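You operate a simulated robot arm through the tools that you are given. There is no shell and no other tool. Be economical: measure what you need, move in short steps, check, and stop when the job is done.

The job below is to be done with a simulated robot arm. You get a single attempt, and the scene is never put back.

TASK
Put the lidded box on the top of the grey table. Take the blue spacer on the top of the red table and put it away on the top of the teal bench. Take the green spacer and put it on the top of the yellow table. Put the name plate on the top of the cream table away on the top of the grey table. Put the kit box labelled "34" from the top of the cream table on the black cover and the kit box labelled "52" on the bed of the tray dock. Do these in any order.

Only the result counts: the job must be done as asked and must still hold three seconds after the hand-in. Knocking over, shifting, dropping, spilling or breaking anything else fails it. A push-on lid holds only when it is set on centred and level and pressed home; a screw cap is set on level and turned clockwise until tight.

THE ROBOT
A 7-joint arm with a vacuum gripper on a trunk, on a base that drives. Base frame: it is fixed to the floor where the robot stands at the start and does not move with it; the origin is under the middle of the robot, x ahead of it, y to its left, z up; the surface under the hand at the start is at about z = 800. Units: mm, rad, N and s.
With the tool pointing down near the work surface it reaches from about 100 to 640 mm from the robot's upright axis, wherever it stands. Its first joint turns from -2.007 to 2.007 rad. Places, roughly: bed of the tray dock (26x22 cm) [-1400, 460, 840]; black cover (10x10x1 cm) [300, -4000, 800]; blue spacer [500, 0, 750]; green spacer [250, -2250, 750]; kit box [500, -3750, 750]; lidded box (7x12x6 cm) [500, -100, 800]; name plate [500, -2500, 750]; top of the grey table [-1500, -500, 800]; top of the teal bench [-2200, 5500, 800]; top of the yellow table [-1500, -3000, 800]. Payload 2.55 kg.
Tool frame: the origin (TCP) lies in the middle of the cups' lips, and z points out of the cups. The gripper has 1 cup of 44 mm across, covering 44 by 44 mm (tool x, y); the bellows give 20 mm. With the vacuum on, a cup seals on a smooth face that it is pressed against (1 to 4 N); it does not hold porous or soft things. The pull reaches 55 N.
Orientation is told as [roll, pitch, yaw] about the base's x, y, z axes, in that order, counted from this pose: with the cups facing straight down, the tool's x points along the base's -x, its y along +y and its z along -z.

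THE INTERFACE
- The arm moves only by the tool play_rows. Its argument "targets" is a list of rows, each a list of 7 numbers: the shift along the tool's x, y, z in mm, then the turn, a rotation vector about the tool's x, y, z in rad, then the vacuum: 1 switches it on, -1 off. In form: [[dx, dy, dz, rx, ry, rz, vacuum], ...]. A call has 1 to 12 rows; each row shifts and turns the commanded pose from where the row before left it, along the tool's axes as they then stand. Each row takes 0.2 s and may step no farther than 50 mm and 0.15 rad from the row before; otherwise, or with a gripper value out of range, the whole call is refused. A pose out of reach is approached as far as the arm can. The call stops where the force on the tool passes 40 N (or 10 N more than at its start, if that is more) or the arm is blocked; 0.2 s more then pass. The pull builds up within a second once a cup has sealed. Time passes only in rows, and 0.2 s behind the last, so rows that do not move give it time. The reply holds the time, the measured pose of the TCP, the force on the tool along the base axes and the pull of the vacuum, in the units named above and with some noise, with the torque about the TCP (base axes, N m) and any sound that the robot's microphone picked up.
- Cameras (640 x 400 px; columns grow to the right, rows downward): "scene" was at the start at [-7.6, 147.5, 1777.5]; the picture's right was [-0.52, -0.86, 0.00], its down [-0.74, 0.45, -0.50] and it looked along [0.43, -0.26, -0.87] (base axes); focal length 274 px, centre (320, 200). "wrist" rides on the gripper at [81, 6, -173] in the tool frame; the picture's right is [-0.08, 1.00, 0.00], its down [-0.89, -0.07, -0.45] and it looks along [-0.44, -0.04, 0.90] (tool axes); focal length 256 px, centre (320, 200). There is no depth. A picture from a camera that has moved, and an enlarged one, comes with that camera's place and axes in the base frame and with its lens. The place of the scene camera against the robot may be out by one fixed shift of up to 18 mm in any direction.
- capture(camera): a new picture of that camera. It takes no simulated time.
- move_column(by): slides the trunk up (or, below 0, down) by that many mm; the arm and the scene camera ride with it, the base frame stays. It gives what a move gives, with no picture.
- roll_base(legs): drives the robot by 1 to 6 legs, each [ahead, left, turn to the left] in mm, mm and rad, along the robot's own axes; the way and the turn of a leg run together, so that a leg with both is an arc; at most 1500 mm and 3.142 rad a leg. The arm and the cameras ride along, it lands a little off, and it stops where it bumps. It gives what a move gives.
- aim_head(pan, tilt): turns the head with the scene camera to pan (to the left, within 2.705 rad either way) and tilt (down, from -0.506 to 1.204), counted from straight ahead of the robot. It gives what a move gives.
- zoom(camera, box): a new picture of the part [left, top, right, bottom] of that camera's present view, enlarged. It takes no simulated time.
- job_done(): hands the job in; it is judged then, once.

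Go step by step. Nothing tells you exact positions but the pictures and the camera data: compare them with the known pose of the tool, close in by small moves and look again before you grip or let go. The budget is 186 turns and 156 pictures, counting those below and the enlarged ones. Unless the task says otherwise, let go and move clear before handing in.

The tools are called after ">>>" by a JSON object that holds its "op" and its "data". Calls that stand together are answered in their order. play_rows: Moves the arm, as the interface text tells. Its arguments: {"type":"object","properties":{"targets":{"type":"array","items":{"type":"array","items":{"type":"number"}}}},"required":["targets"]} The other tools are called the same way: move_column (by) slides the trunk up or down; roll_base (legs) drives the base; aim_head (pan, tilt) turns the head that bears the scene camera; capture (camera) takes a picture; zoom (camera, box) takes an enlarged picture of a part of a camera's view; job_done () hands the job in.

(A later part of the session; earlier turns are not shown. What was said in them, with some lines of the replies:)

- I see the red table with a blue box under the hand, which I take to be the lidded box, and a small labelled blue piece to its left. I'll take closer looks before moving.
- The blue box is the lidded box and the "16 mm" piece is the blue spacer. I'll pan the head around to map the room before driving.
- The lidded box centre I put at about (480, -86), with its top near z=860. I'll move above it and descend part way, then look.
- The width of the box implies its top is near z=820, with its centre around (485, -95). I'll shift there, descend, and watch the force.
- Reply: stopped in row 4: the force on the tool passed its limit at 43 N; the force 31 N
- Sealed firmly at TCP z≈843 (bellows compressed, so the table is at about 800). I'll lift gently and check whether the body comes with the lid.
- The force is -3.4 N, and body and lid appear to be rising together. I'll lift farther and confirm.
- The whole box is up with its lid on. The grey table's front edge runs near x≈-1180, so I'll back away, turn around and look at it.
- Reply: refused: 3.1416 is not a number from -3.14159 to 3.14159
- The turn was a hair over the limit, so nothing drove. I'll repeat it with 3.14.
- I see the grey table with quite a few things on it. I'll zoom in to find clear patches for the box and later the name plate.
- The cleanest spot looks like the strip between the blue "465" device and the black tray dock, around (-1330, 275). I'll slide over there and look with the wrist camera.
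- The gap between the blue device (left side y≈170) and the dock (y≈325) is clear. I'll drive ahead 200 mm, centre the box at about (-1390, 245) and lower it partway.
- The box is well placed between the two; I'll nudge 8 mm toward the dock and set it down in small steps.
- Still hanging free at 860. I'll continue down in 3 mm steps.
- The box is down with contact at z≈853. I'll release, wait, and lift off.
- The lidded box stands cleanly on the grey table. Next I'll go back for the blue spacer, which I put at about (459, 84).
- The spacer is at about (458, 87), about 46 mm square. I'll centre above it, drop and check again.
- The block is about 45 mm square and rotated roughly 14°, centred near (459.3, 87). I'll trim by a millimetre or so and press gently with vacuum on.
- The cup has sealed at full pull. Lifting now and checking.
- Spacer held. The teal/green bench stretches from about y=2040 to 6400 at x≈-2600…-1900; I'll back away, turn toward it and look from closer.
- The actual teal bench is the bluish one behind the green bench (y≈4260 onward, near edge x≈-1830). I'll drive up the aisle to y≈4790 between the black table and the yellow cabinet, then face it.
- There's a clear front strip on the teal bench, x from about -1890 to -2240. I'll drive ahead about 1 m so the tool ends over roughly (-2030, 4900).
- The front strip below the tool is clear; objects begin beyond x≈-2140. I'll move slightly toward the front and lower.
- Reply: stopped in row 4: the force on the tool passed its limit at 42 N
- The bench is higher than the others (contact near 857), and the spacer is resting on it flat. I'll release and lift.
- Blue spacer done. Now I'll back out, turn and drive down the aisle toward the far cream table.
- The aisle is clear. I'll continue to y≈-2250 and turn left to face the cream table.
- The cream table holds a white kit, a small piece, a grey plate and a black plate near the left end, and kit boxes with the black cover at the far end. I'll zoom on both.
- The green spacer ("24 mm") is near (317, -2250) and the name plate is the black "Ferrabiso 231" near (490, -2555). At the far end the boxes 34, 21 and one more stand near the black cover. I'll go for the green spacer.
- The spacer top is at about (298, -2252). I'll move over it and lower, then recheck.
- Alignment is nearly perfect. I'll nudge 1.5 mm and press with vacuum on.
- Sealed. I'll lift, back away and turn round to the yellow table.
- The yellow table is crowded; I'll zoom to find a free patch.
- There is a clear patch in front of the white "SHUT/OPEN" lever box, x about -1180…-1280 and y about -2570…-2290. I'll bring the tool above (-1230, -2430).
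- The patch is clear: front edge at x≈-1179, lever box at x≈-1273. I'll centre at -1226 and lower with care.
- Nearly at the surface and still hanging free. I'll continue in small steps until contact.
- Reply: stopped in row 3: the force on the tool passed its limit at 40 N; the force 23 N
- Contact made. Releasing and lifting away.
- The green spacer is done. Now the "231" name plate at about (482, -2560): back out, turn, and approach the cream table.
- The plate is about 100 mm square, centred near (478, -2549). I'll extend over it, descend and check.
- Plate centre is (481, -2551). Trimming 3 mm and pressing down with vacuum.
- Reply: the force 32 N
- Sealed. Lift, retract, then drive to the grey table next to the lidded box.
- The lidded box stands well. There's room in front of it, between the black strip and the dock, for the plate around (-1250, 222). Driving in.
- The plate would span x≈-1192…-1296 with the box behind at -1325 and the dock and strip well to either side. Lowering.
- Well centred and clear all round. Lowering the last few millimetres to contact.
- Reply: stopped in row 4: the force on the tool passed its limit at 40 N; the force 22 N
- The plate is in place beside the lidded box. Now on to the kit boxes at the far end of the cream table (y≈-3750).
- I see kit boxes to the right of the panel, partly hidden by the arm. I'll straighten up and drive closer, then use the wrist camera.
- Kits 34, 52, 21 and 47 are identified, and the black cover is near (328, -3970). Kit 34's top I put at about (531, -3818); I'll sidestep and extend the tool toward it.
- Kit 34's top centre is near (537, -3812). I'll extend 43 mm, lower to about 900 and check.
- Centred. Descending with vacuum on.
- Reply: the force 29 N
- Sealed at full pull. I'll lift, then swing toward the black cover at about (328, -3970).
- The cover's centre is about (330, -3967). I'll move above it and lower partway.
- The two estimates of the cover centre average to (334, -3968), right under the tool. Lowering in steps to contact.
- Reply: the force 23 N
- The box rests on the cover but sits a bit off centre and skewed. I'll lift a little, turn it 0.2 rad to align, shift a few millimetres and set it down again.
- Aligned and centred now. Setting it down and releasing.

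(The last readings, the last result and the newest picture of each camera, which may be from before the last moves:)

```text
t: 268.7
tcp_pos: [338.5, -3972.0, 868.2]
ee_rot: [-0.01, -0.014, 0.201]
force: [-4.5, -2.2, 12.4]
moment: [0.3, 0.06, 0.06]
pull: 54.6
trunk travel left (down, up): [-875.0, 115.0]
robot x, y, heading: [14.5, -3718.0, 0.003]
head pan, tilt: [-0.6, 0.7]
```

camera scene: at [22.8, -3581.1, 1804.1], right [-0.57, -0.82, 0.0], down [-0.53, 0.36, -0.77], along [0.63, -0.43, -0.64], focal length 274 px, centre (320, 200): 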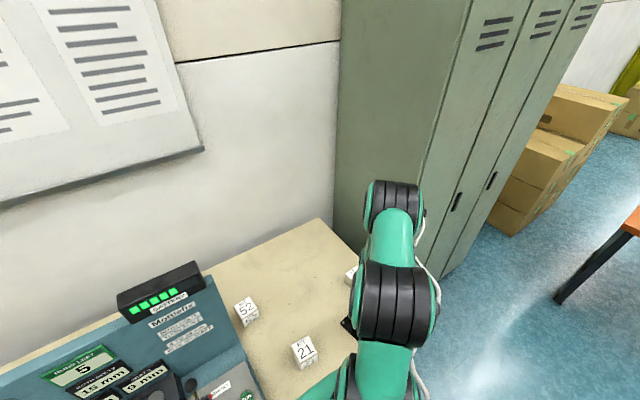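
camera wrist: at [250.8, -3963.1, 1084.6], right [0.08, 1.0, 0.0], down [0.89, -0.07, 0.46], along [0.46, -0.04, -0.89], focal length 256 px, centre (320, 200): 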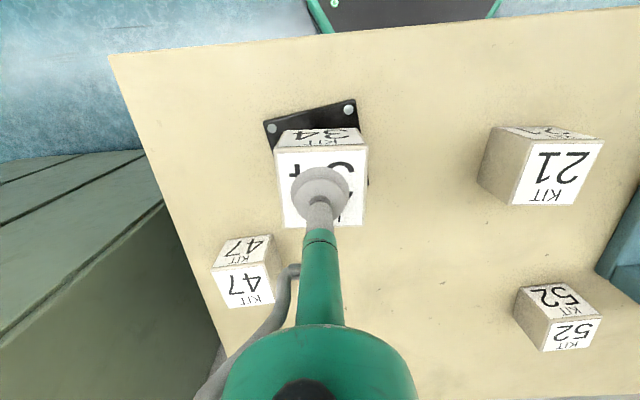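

>>> {"op": "play_rows", "data": {"targets": [[0, 0, 0, 0, 0, 0, -1], [0, 0, 0, 0, 0, 0, -1], [0, 0, 0, 0, 0, 0, -1], [0, 0, 0, 0, 0, 0, -1], [0, 0, 0, 0, 0, 0, -1], [0, 0, -3, 0, 0, 0, -1], [0, 0, -6, 0, 0, 0, -1], [0, 0, -30, 0, 0, 0, -1], [0, 0, -50, 0, 0, 0, -1], [0, 0, -40, 0, 0, 0, -1], [0, 0, 0, 0, 0, 0.1, -1], [0, 0, 0, 0, 0, 0.1, -1]]}}

>>> {"op": "capture", "data": {"camera": "wrist"}}

```text
t: 271.3
tcp_pos: [337.7, -3971.5, 997.0]
ee_rot: [-0.002, -0.012, -0.002]
force: [0.4, 0.2, 1.0]
moment: [-0.02, -0.01, 0.01]
pull: 0.0
trunk travel left (down, up): [-875.0, 115.0]
robot x, y, heading: [14.0, -3714.9, 0.002]
head pan, tilt: [-0.6, 0.7]
```

```text
88 pictures are left
camera wrist: at [253.9, -3964.6, 1167.6], right [0.08, 1.0, 0.0], down [0.89, -0.07, 0.46], along [0.45, -0.04, -0.89], focal length 256 px, centre (320, 200)
```

wrist: 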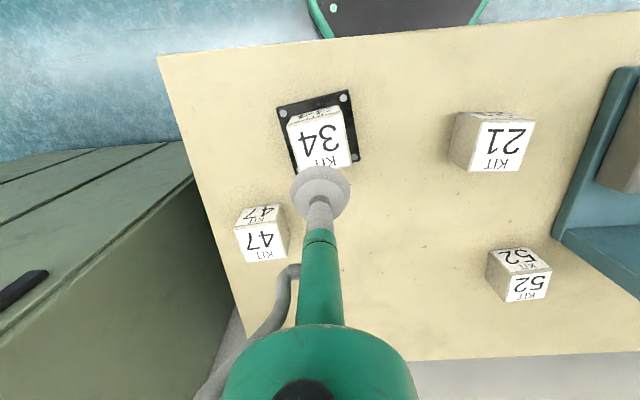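

Kit 34 stands on the cover. Kit 52 is at about (597, -3651), only some 60 mm from the edge of the tall panel, so I'll approach from the right side and look before descending.

>>> {"op": "play_rows", "data": {"targets": [[-25, 38, 0, 0, 0, 0, -1], [-25, 38, 0, 0, 0, 0, -1], [-25, 38, 0, 0, 0, 0, -1], [-25, 38, 0, 0, 0, 0, -1], [-25, 38, 0, 0, 0, 0, -1], [-25, 38, 0, 0, 0, 0, -1], [-25, 38, 0, 0, 0, 0, -1], [0, 0, 0, 0, 0, 0, -1]]}}

>>> {"op": "capture", "data": {"camera": "wrist"}}

>>> {"op": "aim_head", "data": {"pan": -0.2, "tilt": 0.8}}

>>> {"op": "capture", "data": {"camera": "scene"}}

```text
t: 273.1
tcp_pos: [512.7, -3706.5, 997.6]
ee_rot: [-0.003, -0.012, -0.002]
force: [-0.4, 0.4, -0.4]
moment: [-0.03, -0.01, 0.03]
pull: 0.0
trunk travel left (down, up): [-875.0, 115.0]
robot x, y, heading: [18.0, -3715.7, -0.003]
head pan, tilt: [-0.6, 0.7]
```

```text
87 pictures are left
camera wrist: at [430.0, -3699.7, 1169.0], right [0.08, 1.0, 0.0], down [0.89, -0.07, 0.46], along [0.45, -0.04, -0.89], focal length 256 px, centre (320, 200)
```

wrist: 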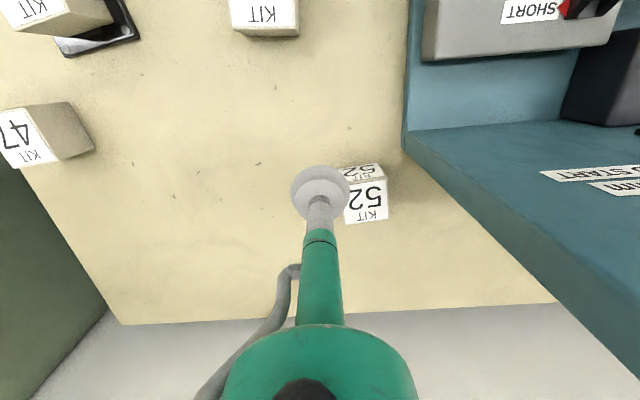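

```text
t: 274.0
tcp_pos: [513.1, -3706.2, 997.3]
ee_rot: [-0.004, -0.013, 0.001]
force: [-0.1, 0.1, 0.4]
moment: [0.0, -0.01, 0.03]
pull: 0.2
trunk travel left (down, up): [-875.0, 115.0]
robot x, y, heading: [17.4, -3714.2, -0.001]
head pan, tilt: [-0.201, 0.799]
```

```text
86 pictures are left
camera scene: at [32.0, -3549.7, 1795.9], right [-0.2, -0.98, 0.0], down [-0.7, 0.14, -0.7], along [0.68, -0.14, -0.72], focal length 274 px, centre (320, 200)
```

scene: 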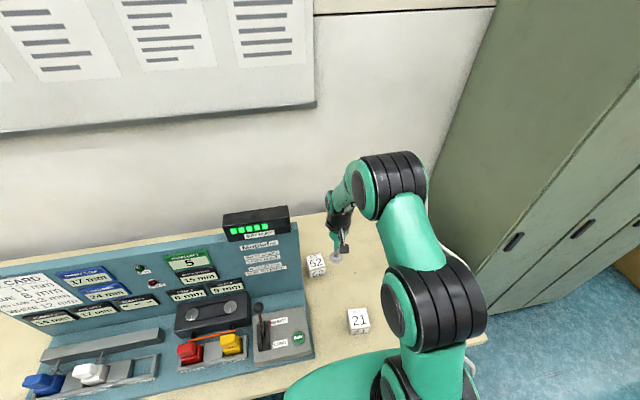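

Panel edge is at y≈-3593; kit 52's top centre is near (592, -3651). I'll move the tool to (590, -3660) high up and check clearance.

>>> {"op": "play_rows", "data": {"targets": [[-40, 10, 0, 0, 0, 0, -1], [-37, 18, 0, 0, 0, 0, -1], [0, 18, 0, 0, 0, 0, -1], [0, 0, 25, 0, 0, 0, -1], [0, 0, 0, 0, 0, 0, -1]]}}

>>> {"op": "capture", "data": {"camera": "wrist"}}

>>> {"op": "zoom", "data": {"camera": "scene", "box": [220, 140, 460, 340]}}

```text
t: 275.2
tcp_pos: [589.3, -3660.8, 974.0]
ee_rot: [-0.003, -0.011, 0.002]
force: [0.1, 0.2, 0.0]
moment: [-0.02, -0.03, -0.04]
pull: 0.1
trunk travel left (down, up): [-875.0, 115.0]
robot x, y, heading: [17.7, -3713.4, 0.002]
head pan, tilt: [-0.201, 0.799]
```

```text
85 pictures are left
camera wrist: at [507.0, -3654.1, 1144.7], right [0.08, 1.0, 0.0], down [0.89, -0.07, 0.46], along [0.46, -0.04, -0.89], focal length 256 px, centre (320, 200)
```

wrist: 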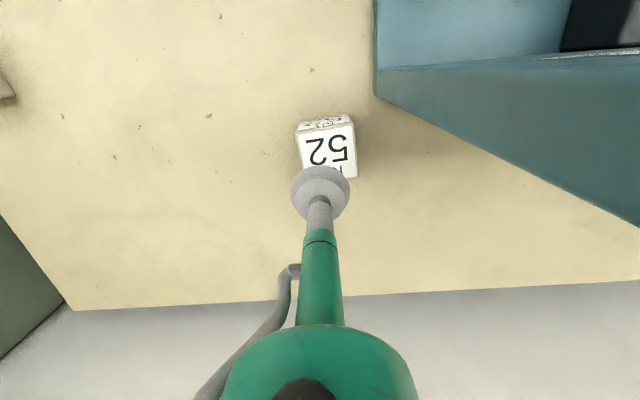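

```text
2.00 times, centred on (340, 240) of scene
camera zoom: at [30.9, -3549.3, 1795.8], right [-0.2, -0.98, 0.0], down [-0.7, 0.14, -0.7], along [0.68, -0.14, -0.72], focal length 548 px, centre (280, 120)
```

zoom: 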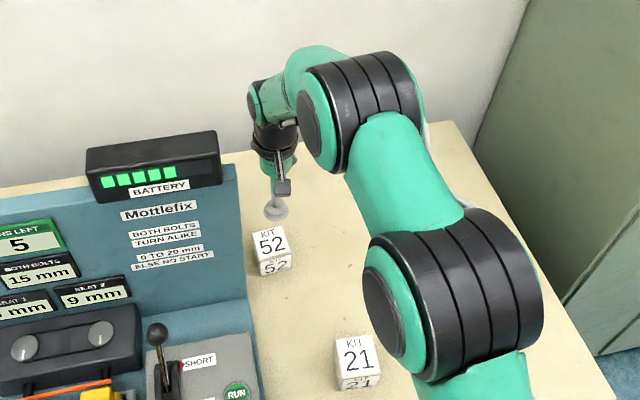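

Clear of the panel with margin. Kit 52's centre is about (597, -3653); I'll grip at (596, -3658) and descend.

>>> {"op": "play_rows", "data": {"targets": [[-7, 3, 30, 0, 0, 0, -1], [0, 0, 40, 0, 0, 0, -1], [0, 0, 30, 0, 0, 0, 1], [0, 0, 4, 0, 0, 0, 1], [0, 0, 4, 0, 0, 0, 1], [0, 0, 4, 0, 0, 0, 1], [0, 0, 3, 0, 0, 0, 1], [0, 0, 0, 0, 0, 0, 1]]}}

>>> {"op": "capture", "data": {"camera": "wrist"}}

```text
t: 277.0
tcp_pos: [599.9, -3657.5, 859.8]
ee_rot: [-0.004, -0.017, -0.001]
force: [-1.7, -1.4, 12.0]
moment: [0.43, 0.53, 0.06]
pull: 54.7
trunk travel left (down, up): [-875.0, 115.0]
robot x, y, heading: [16.2, -3715.3, 0.001]
head pan, tilt: [-0.201, 0.799]
```

```text
83 pictures are left
camera wrist: at [515.1, -3651.0, 1030.9], right [0.08, 1.0, 0.0], down [0.89, -0.07, 0.46], along [0.46, -0.04, -0.89], focal length 256 px, centre (320, 200)
```

wrist: 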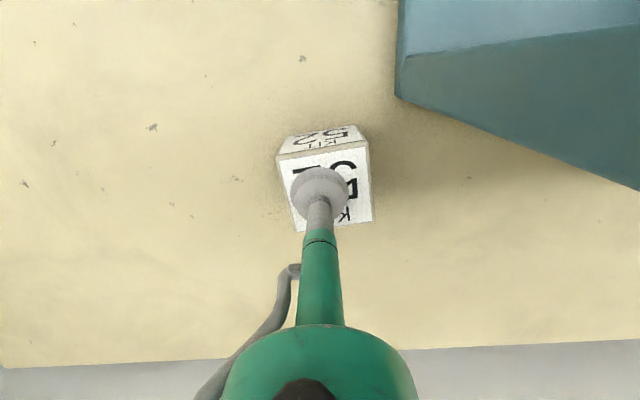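

Sealed. I'll lift straight up, then move away from the panel and retract.

>>> {"op": "play_rows", "data": {"targets": [[0, 0, -8, 0, 0, 0, 1], [0, 0, -25, 0, 0, 0, 1], [0, 0, -45, 0, 0, 0, 1], [0, 0, -45, 0, 0, 0, 1], [0, -35, -25, 0, 0, 0, 1], [40, -25, 0, 0, 0, 0, 1], [40, -25, 0, 0, 0, 0, 1], [40, -25, 0, 0, 0, 0, 1], [40, -25, 0, 0, 0, 0, 1], [25, -15, 0, 0, 0, 0, 1], [0, 0, 0, 0, 0, 0, 1]]}}

>>> {"op": "capture", "data": {"camera": "wrist"}}

```text
t: 279.4
tcp_pos: [411.0, -3806.6, 1003.6]
ee_rot: [-0.003, -0.013, 0.0]
force: [-0.4, 0.7, -3.4]
moment: [-0.02, 0.0, -0.02]
pull: 54.6
trunk travel left (down, up): [-875.0, 115.0]
robot x, y, heading: [19.2, -3717.1, -0.0]
head pan, tilt: [-0.201, 0.799]
```

```text
82 pictures are left
camera wrist: at [327.5, -3799.7, 1174.8], right [0.08, 1.0, 0.0], down [0.89, -0.07, 0.46], along [0.45, -0.04, -0.89], focal length 256 px, centre (320, 200)
```

wrist: 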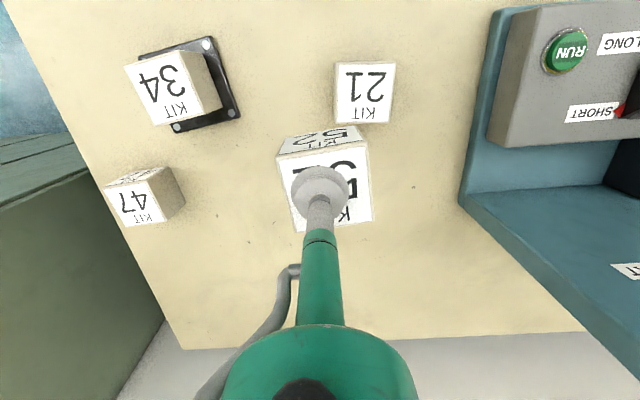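

Kit 52 held. Backing out and turning toward the grey bench side, then I'll check heading before the long sidestep.

>>> {"op": "roll_base", "data": {"legs": [[-450, 0, 0], [0, 0, 3.14]]}}

```text
t: 289.5
tcp_pos: [-835.4, -3626.2, 1003.4]
ee_rot: [-0.003, -0.011, -3.139]
force: [0.3, 0.4, -3.8]
moment: [0.01, -0.01, -0.02]
pull: 55.1
trunk travel left (down, up): [-875.0, 115.0]
robot x, y, heading: [-440.4, -3708.3, -3.137]
head pan, tilt: [-0.201, 0.799]
```

>>> {"op": "roll_base", "data": {"legs": [[0, -1360, 0], [0, -1360, 0], [0, -1360, 0]]}}

>>> {"op": "capture", "data": {"camera": "wrist"}}

```text
t: 309.0
tcp_pos: [-899.8, 419.6, 1004.0]
ee_rot: [-0.004, -0.012, -3.109]
force: [-0.1, 0.9, -2.9]
moment: [0.04, -0.02, -0.02]
pull: 54.8
trunk travel left (down, up): [-875.0, 115.0]
robot x, y, heading: [-507.5, 340.3, -3.109]
head pan, tilt: [-0.201, 0.799]
```

```text
81 pictures are left
camera wrist: at [-817.3, 415.0, 1174.9], right [-0.05, -1.0, 0.0], down [-0.89, 0.04, 0.46], along [-0.46, 0.02, -0.89], focal length 256 px, centre (320, 200)
```

wrist: 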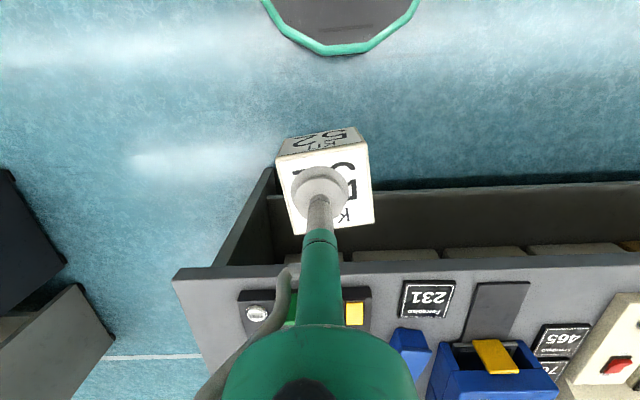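

Close to the dock. I'll straighten and move partway in, then look at the bed.

>>> {"op": "roll_base", "data": {"legs": [[270, -50, -0.032]]}}

>>> {"op": "capture", "data": {"camera": "wrist"}}

>>> {"op": "aim_head", "data": {"pan": -0.5, "tilt": 0.7}}

>>> {"op": "capture", "data": {"camera": "scene"}}

```text
t: 310.9
tcp_pos: [-1169.3, 476.7, 1002.9]
ee_rot: [-0.003, -0.011, -3.138]
force: [-0.1, 0.6, -2.7]
moment: [0.01, 0.0, 0.0]
pull: 54.3
trunk travel left (down, up): [-875.0, 115.0]
robot x, y, heading: [-782.3, 388.0, -3.137]
head pan, tilt: [-0.201, 0.799]
```

```text
80 pictures are left
camera wrist: at [-1086.8, 469.8, 1174.8], right [-0.08, -1.0, 0.0], down [-0.89, 0.07, 0.46], along [-0.45, 0.04, -0.89], focal length 256 px, centre (320, 200)
```

wrist: 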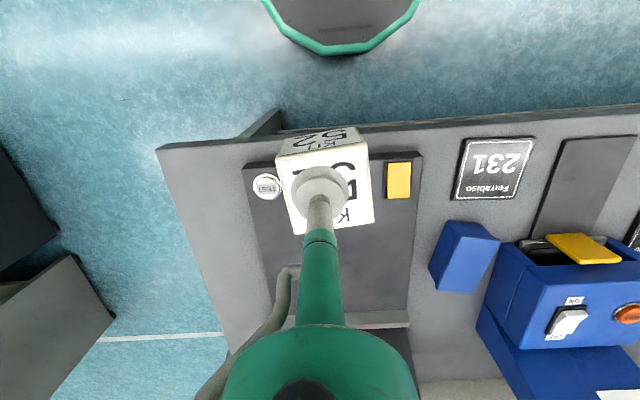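

```text
t: 311.7
tcp_pos: [-1167.5, 475.9, 1002.6]
ee_rot: [-0.004, -0.011, -3.138]
force: [0.0, -0.6, -3.5]
moment: [0.05, 0.04, 0.02]
pull: 55.1
trunk travel left (down, up): [-875.0, 115.0]
robot x, y, heading: [-775.7, 388.7, -3.139]
head pan, tilt: [-0.499, 0.7]
```

```text
79 pictures are left
camera scene: at [-794.6, 256.4, 1804.1], right [0.48, 0.88, 0.0], down [0.57, -0.31, -0.76], along [-0.67, 0.36, -0.64], focal length 274 px, centre (320, 200)
```

scene: 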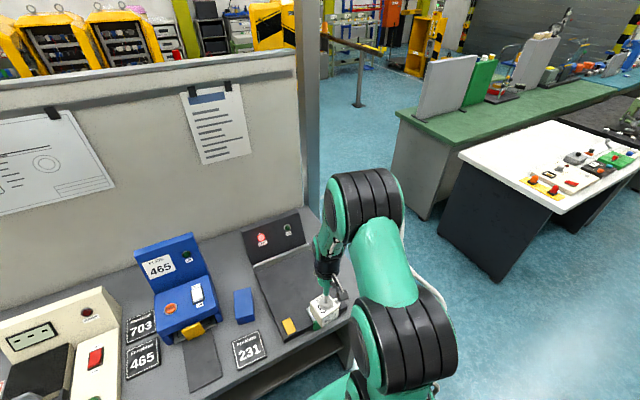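

The bed lies between the front controls and the rear stop bar, centred near (-1400, 465). I'll drive 170 mm ahead and look again.

>>> {"op": "roll_base", "data": {"legs": [[170, 0, 0]]}}

>>> {"op": "play_rows", "data": {"targets": [[-30, 3, 0, 0, 0, 0, 1], [-30, 3, 0, 0, 0, 0, 1], [0, 0, 40, 0, 0, 0, 1], [0, 0, 0, 0, 0, 0, 1]]}}

>>> {"op": "capture", "data": {"camera": "wrist"}}

>>> {"op": "capture", "data": {"camera": "scene"}}

```text
t: 313.2
tcp_pos: [-1338.3, 475.1, 1003.0]
ee_rot: [-0.004, -0.011, -3.136]
force: [-0.3, -0.4, -2.6]
moment: [0.01, -0.04, 0.02]
pull: 55.2
trunk travel left (down, up): [-875.0, 115.0]
robot x, y, heading: [-943.8, 387.5, -3.136]
head pan, tilt: [-0.499, 0.7]
```

```text
t: 314.2
tcp_pos: [-1397.9, 469.0, 963.6]
ee_rot: [-0.003, -0.011, -3.135]
force: [1.0, 0.1, -3.1]
moment: [0.0, -0.02, 0.01]
pull: 55.1
trunk travel left (down, up): [-875.0, 115.0]
robot x, y, heading: [-946.4, 388.4, -3.133]
head pan, tilt: [-0.499, 0.7]
```

```text
78 pictures are left
camera wrist: at [-1315.1, 462.2, 1134.5], right [-0.07, -1.0, 0.0], down [-0.89, 0.06, 0.46], along [-0.45, 0.04, -0.89], focal length 256 px, centre (320, 200)
```

wrist: 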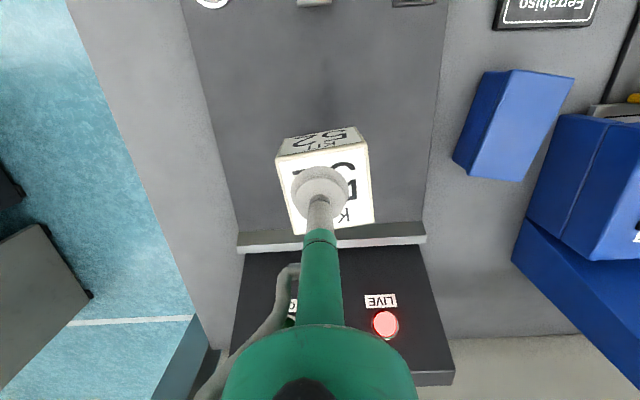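

```text
77 pictures are left
camera scene: at [-962.7, 255.5, 1804.1], right [0.47, 0.88, 0.0], down [0.57, -0.3, -0.77], along [-0.67, 0.36, -0.64], focal length 274 px, centre (320, 200)
```

scene: 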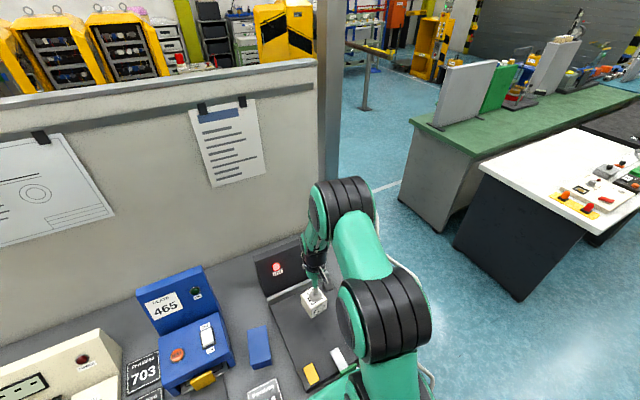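

The kit is centred over the bed, clear of the controls and stop bar. Lowering in steps to contact.

>>> {"op": "play_rows", "data": {"targets": [[0, 0, 40, 0, 0, 0, 1], [0, 0, 15, 0, 0, 0, 1], [0, 0, 8, 0, 0, 0, 1], [0, 0, 6, 0, 0, 0, 1], [0, 0, 5, 0, 0, 0, 1], [0, 0, 0, 0, 0, 0, 1]]}}

```text
t: 315.6
tcp_pos: [-1398.8, 470.2, 890.7]
ee_rot: [-0.005, -0.012, -3.135]
force: [1.2, 2.0, 5.6]
moment: [-0.15, -0.22, 0.05]
pull: 54.8
trunk travel left (down, up): [-875.0, 115.0]
robot x, y, heading: [-944.5, 381.4, -3.145]
head pan, tilt: [-0.499, 0.7]
```

Contact at about 891, consistent with a bed near z≈830. A small extra press, then a look.

>>> {"op": "play_rows", "data": {"targets": [[0, 0, 2, 0, 0, 0, 1], [0, 0, 0, 0, 0, 0, 1]]}}

>>> {"op": "capture", "data": {"camera": "wrist"}}

>>> {"op": "zoom", "data": {"camera": "scene", "box": [240, 230, 400, 400]}}

```text
t: 316.2
tcp_pos: [-1399.0, 469.4, 889.7]
ee_rot: [-0.004, -0.015, -3.136]
force: [0.8, 3.2, 13.2]
moment: [-0.33, -0.27, 0.01]
pull: 54.8
trunk travel left (down, up): [-875.0, 115.0]
robot x, y, heading: [-946.3, 388.1, -3.138]
head pan, tilt: [-0.499, 0.7]
```

```text
76 pictures are left
camera wrist: at [-1316.2, 463.2, 1060.7], right [-0.07, -1.0, 0.0], down [-0.89, 0.06, 0.46], along [-0.46, 0.04, -0.89], focal length 256 px, centre (320, 200)
```

wrist: 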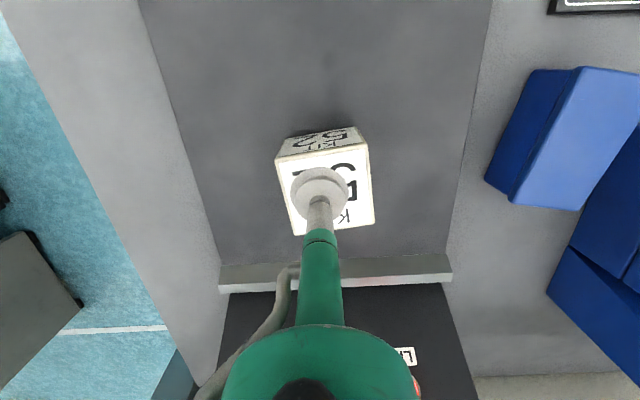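

```text
2.35 times, centred on (320, 315) of scene
camera zoom: at [-961.4, 256.4, 1804.3], right [0.47, 0.88, 0.0], down [0.57, -0.31, -0.77], along [-0.67, 0.36, -0.64], focal length 645 px, centre (320, -71)
```

zoom: 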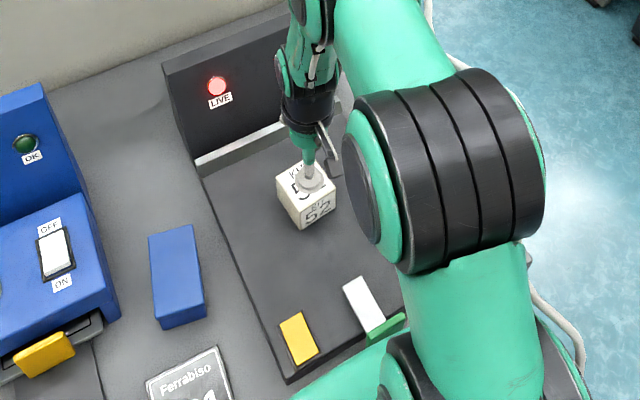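

The kit rests flat on the bed. Releasing and lifting off.

>>> {"op": "play_rows", "data": {"targets": [[0, 0, 0, 0, 0, 0, -1], [0, 0, 0, 0, 0, 0, -1], [0, 0, 0, 0, 0, 0, -1], [0, 0, 0, 0, 0, 0, -1], [0, 0, 0, 0, 0, 0, -1], [0, 0, -3, 0, 0, 0, -1], [0, 0, -6, 0, 0, 0, -1], [0, 0, -30, 0, 0, 0, -1], [0, 0, -50, 0, 0, 0, -1], [0, 0, -50, 0, 0, 0, -1]]}}

>>> {"op": "roll_base", "data": {"legs": [[-350, 0, 0]]}}

>>> {"op": "aim_head", "data": {"pan": 0.0, "tilt": 0.6}}

>>> {"op": "capture", "data": {"camera": "scene"}}

>>> {"op": "capture", "data": {"camera": "wrist"}}

```text
t: 318.4
tcp_pos: [-1395.6, 469.1, 1027.2]
ee_rot: [-0.004, -0.009, -3.136]
force: [0.2, 0.5, 0.7]
moment: [0.03, 0.02, 0.04]
pull: 0.0
trunk travel left (down, up): [-875.0, 115.0]
robot x, y, heading: [-942.6, 387.8, -3.134]
head pan, tilt: [-0.499, 0.7]
```

```text
t: 320.6
tcp_pos: [-1053.9, 472.0, 1027.3]
ee_rot: [-0.004, -0.011, -3.141]
force: [0.6, -0.4, 1.0]
moment: [-0.02, 0.0, 0.01]
pull: 0.0
trunk travel left (down, up): [-875.0, 115.0]
robot x, y, heading: [-602.1, 388.4, -3.143]
head pan, tilt: [-0.499, 0.7]
```

```text
t: 321.6
tcp_pos: [-1053.9, 472.0, 1027.1]
ee_rot: [-0.004, -0.011, -3.142]
force: [0.3, 0.5, -0.3]
moment: [-0.01, -0.02, 0.03]
pull: 0.0
trunk travel left (down, up): [-875.0, 115.0]
robot x, y, heading: [-604.2, 386.5, -3.145]
head pan, tilt: [0.0, 0.6]
```

```text
74 pictures are left
camera scene: at [-634.5, 216.3, 1812.7], right [0.0, 1.0, 0.0], down [0.57, 0.0, -0.82], along [-0.82, 0.0, -0.57], focal length 274 px, centre (320, 200)
```

scene: 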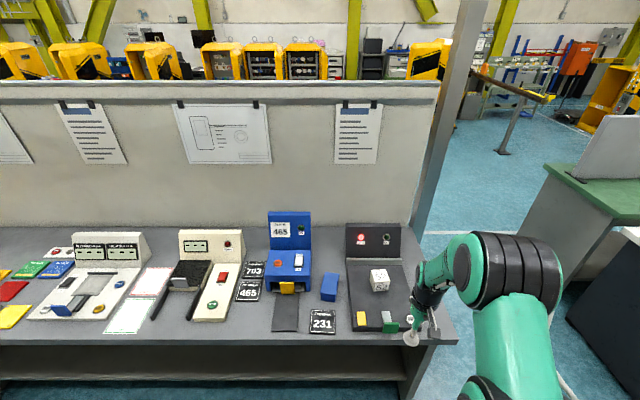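

```text
73 pictures are left
camera wrist: at [-972.0, 465.2, 1198.1], right [-0.08, -1.0, 0.0], down [-0.89, 0.07, 0.46], along [-0.45, 0.04, -0.89], focal length 256 px, centre (320, 200)
```

wrist: 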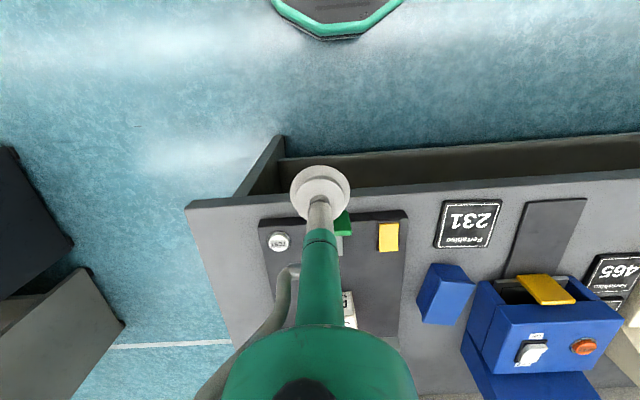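

Everything is in place on the grey table and dock; one last zoom on the lidded box and the kit.

>>> {"op": "zoom", "data": {"camera": "scene", "box": [290, 220, 430, 340]}}

```text
3.33 times, centred on (360, 280) of scene
camera zoom: at [-634.5, 216.3, 1812.7], right [0.0, 1.0, 0.0], down [0.57, 0.0, -0.82], along [-0.82, 0.0, -0.57], focal length 914 px, centre (187, -67)
```

zoom: 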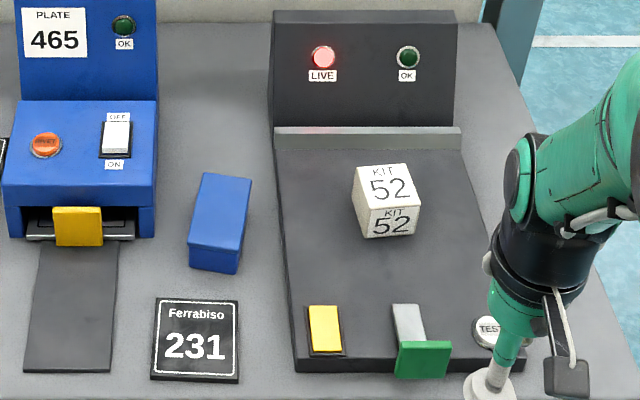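

All six pieces are where the job asks, the lid is still on its box, and the tool is clear of everything. Handing in.

>>> {"op": "job_done", "data": {}}

```text
The job is handed in.
```

I've placed all six items and handed the job in. The result hasn't been confirmed back to me, but I saw each item standing correctly after I let go of it.

- **Lidded box:** on the grey table, with the lid still on.
- **Blue spacer:** on the front of the teal bench.
- **Green spacer:** on the front of the yellow table.
- **Name plate ("Ferrabiso 231"):** on the grey table, in front of the lidded box.
- **Kit box 34:** centred on the black cover.
- **Kit box 52:** in the middle of the tray dock's bed.
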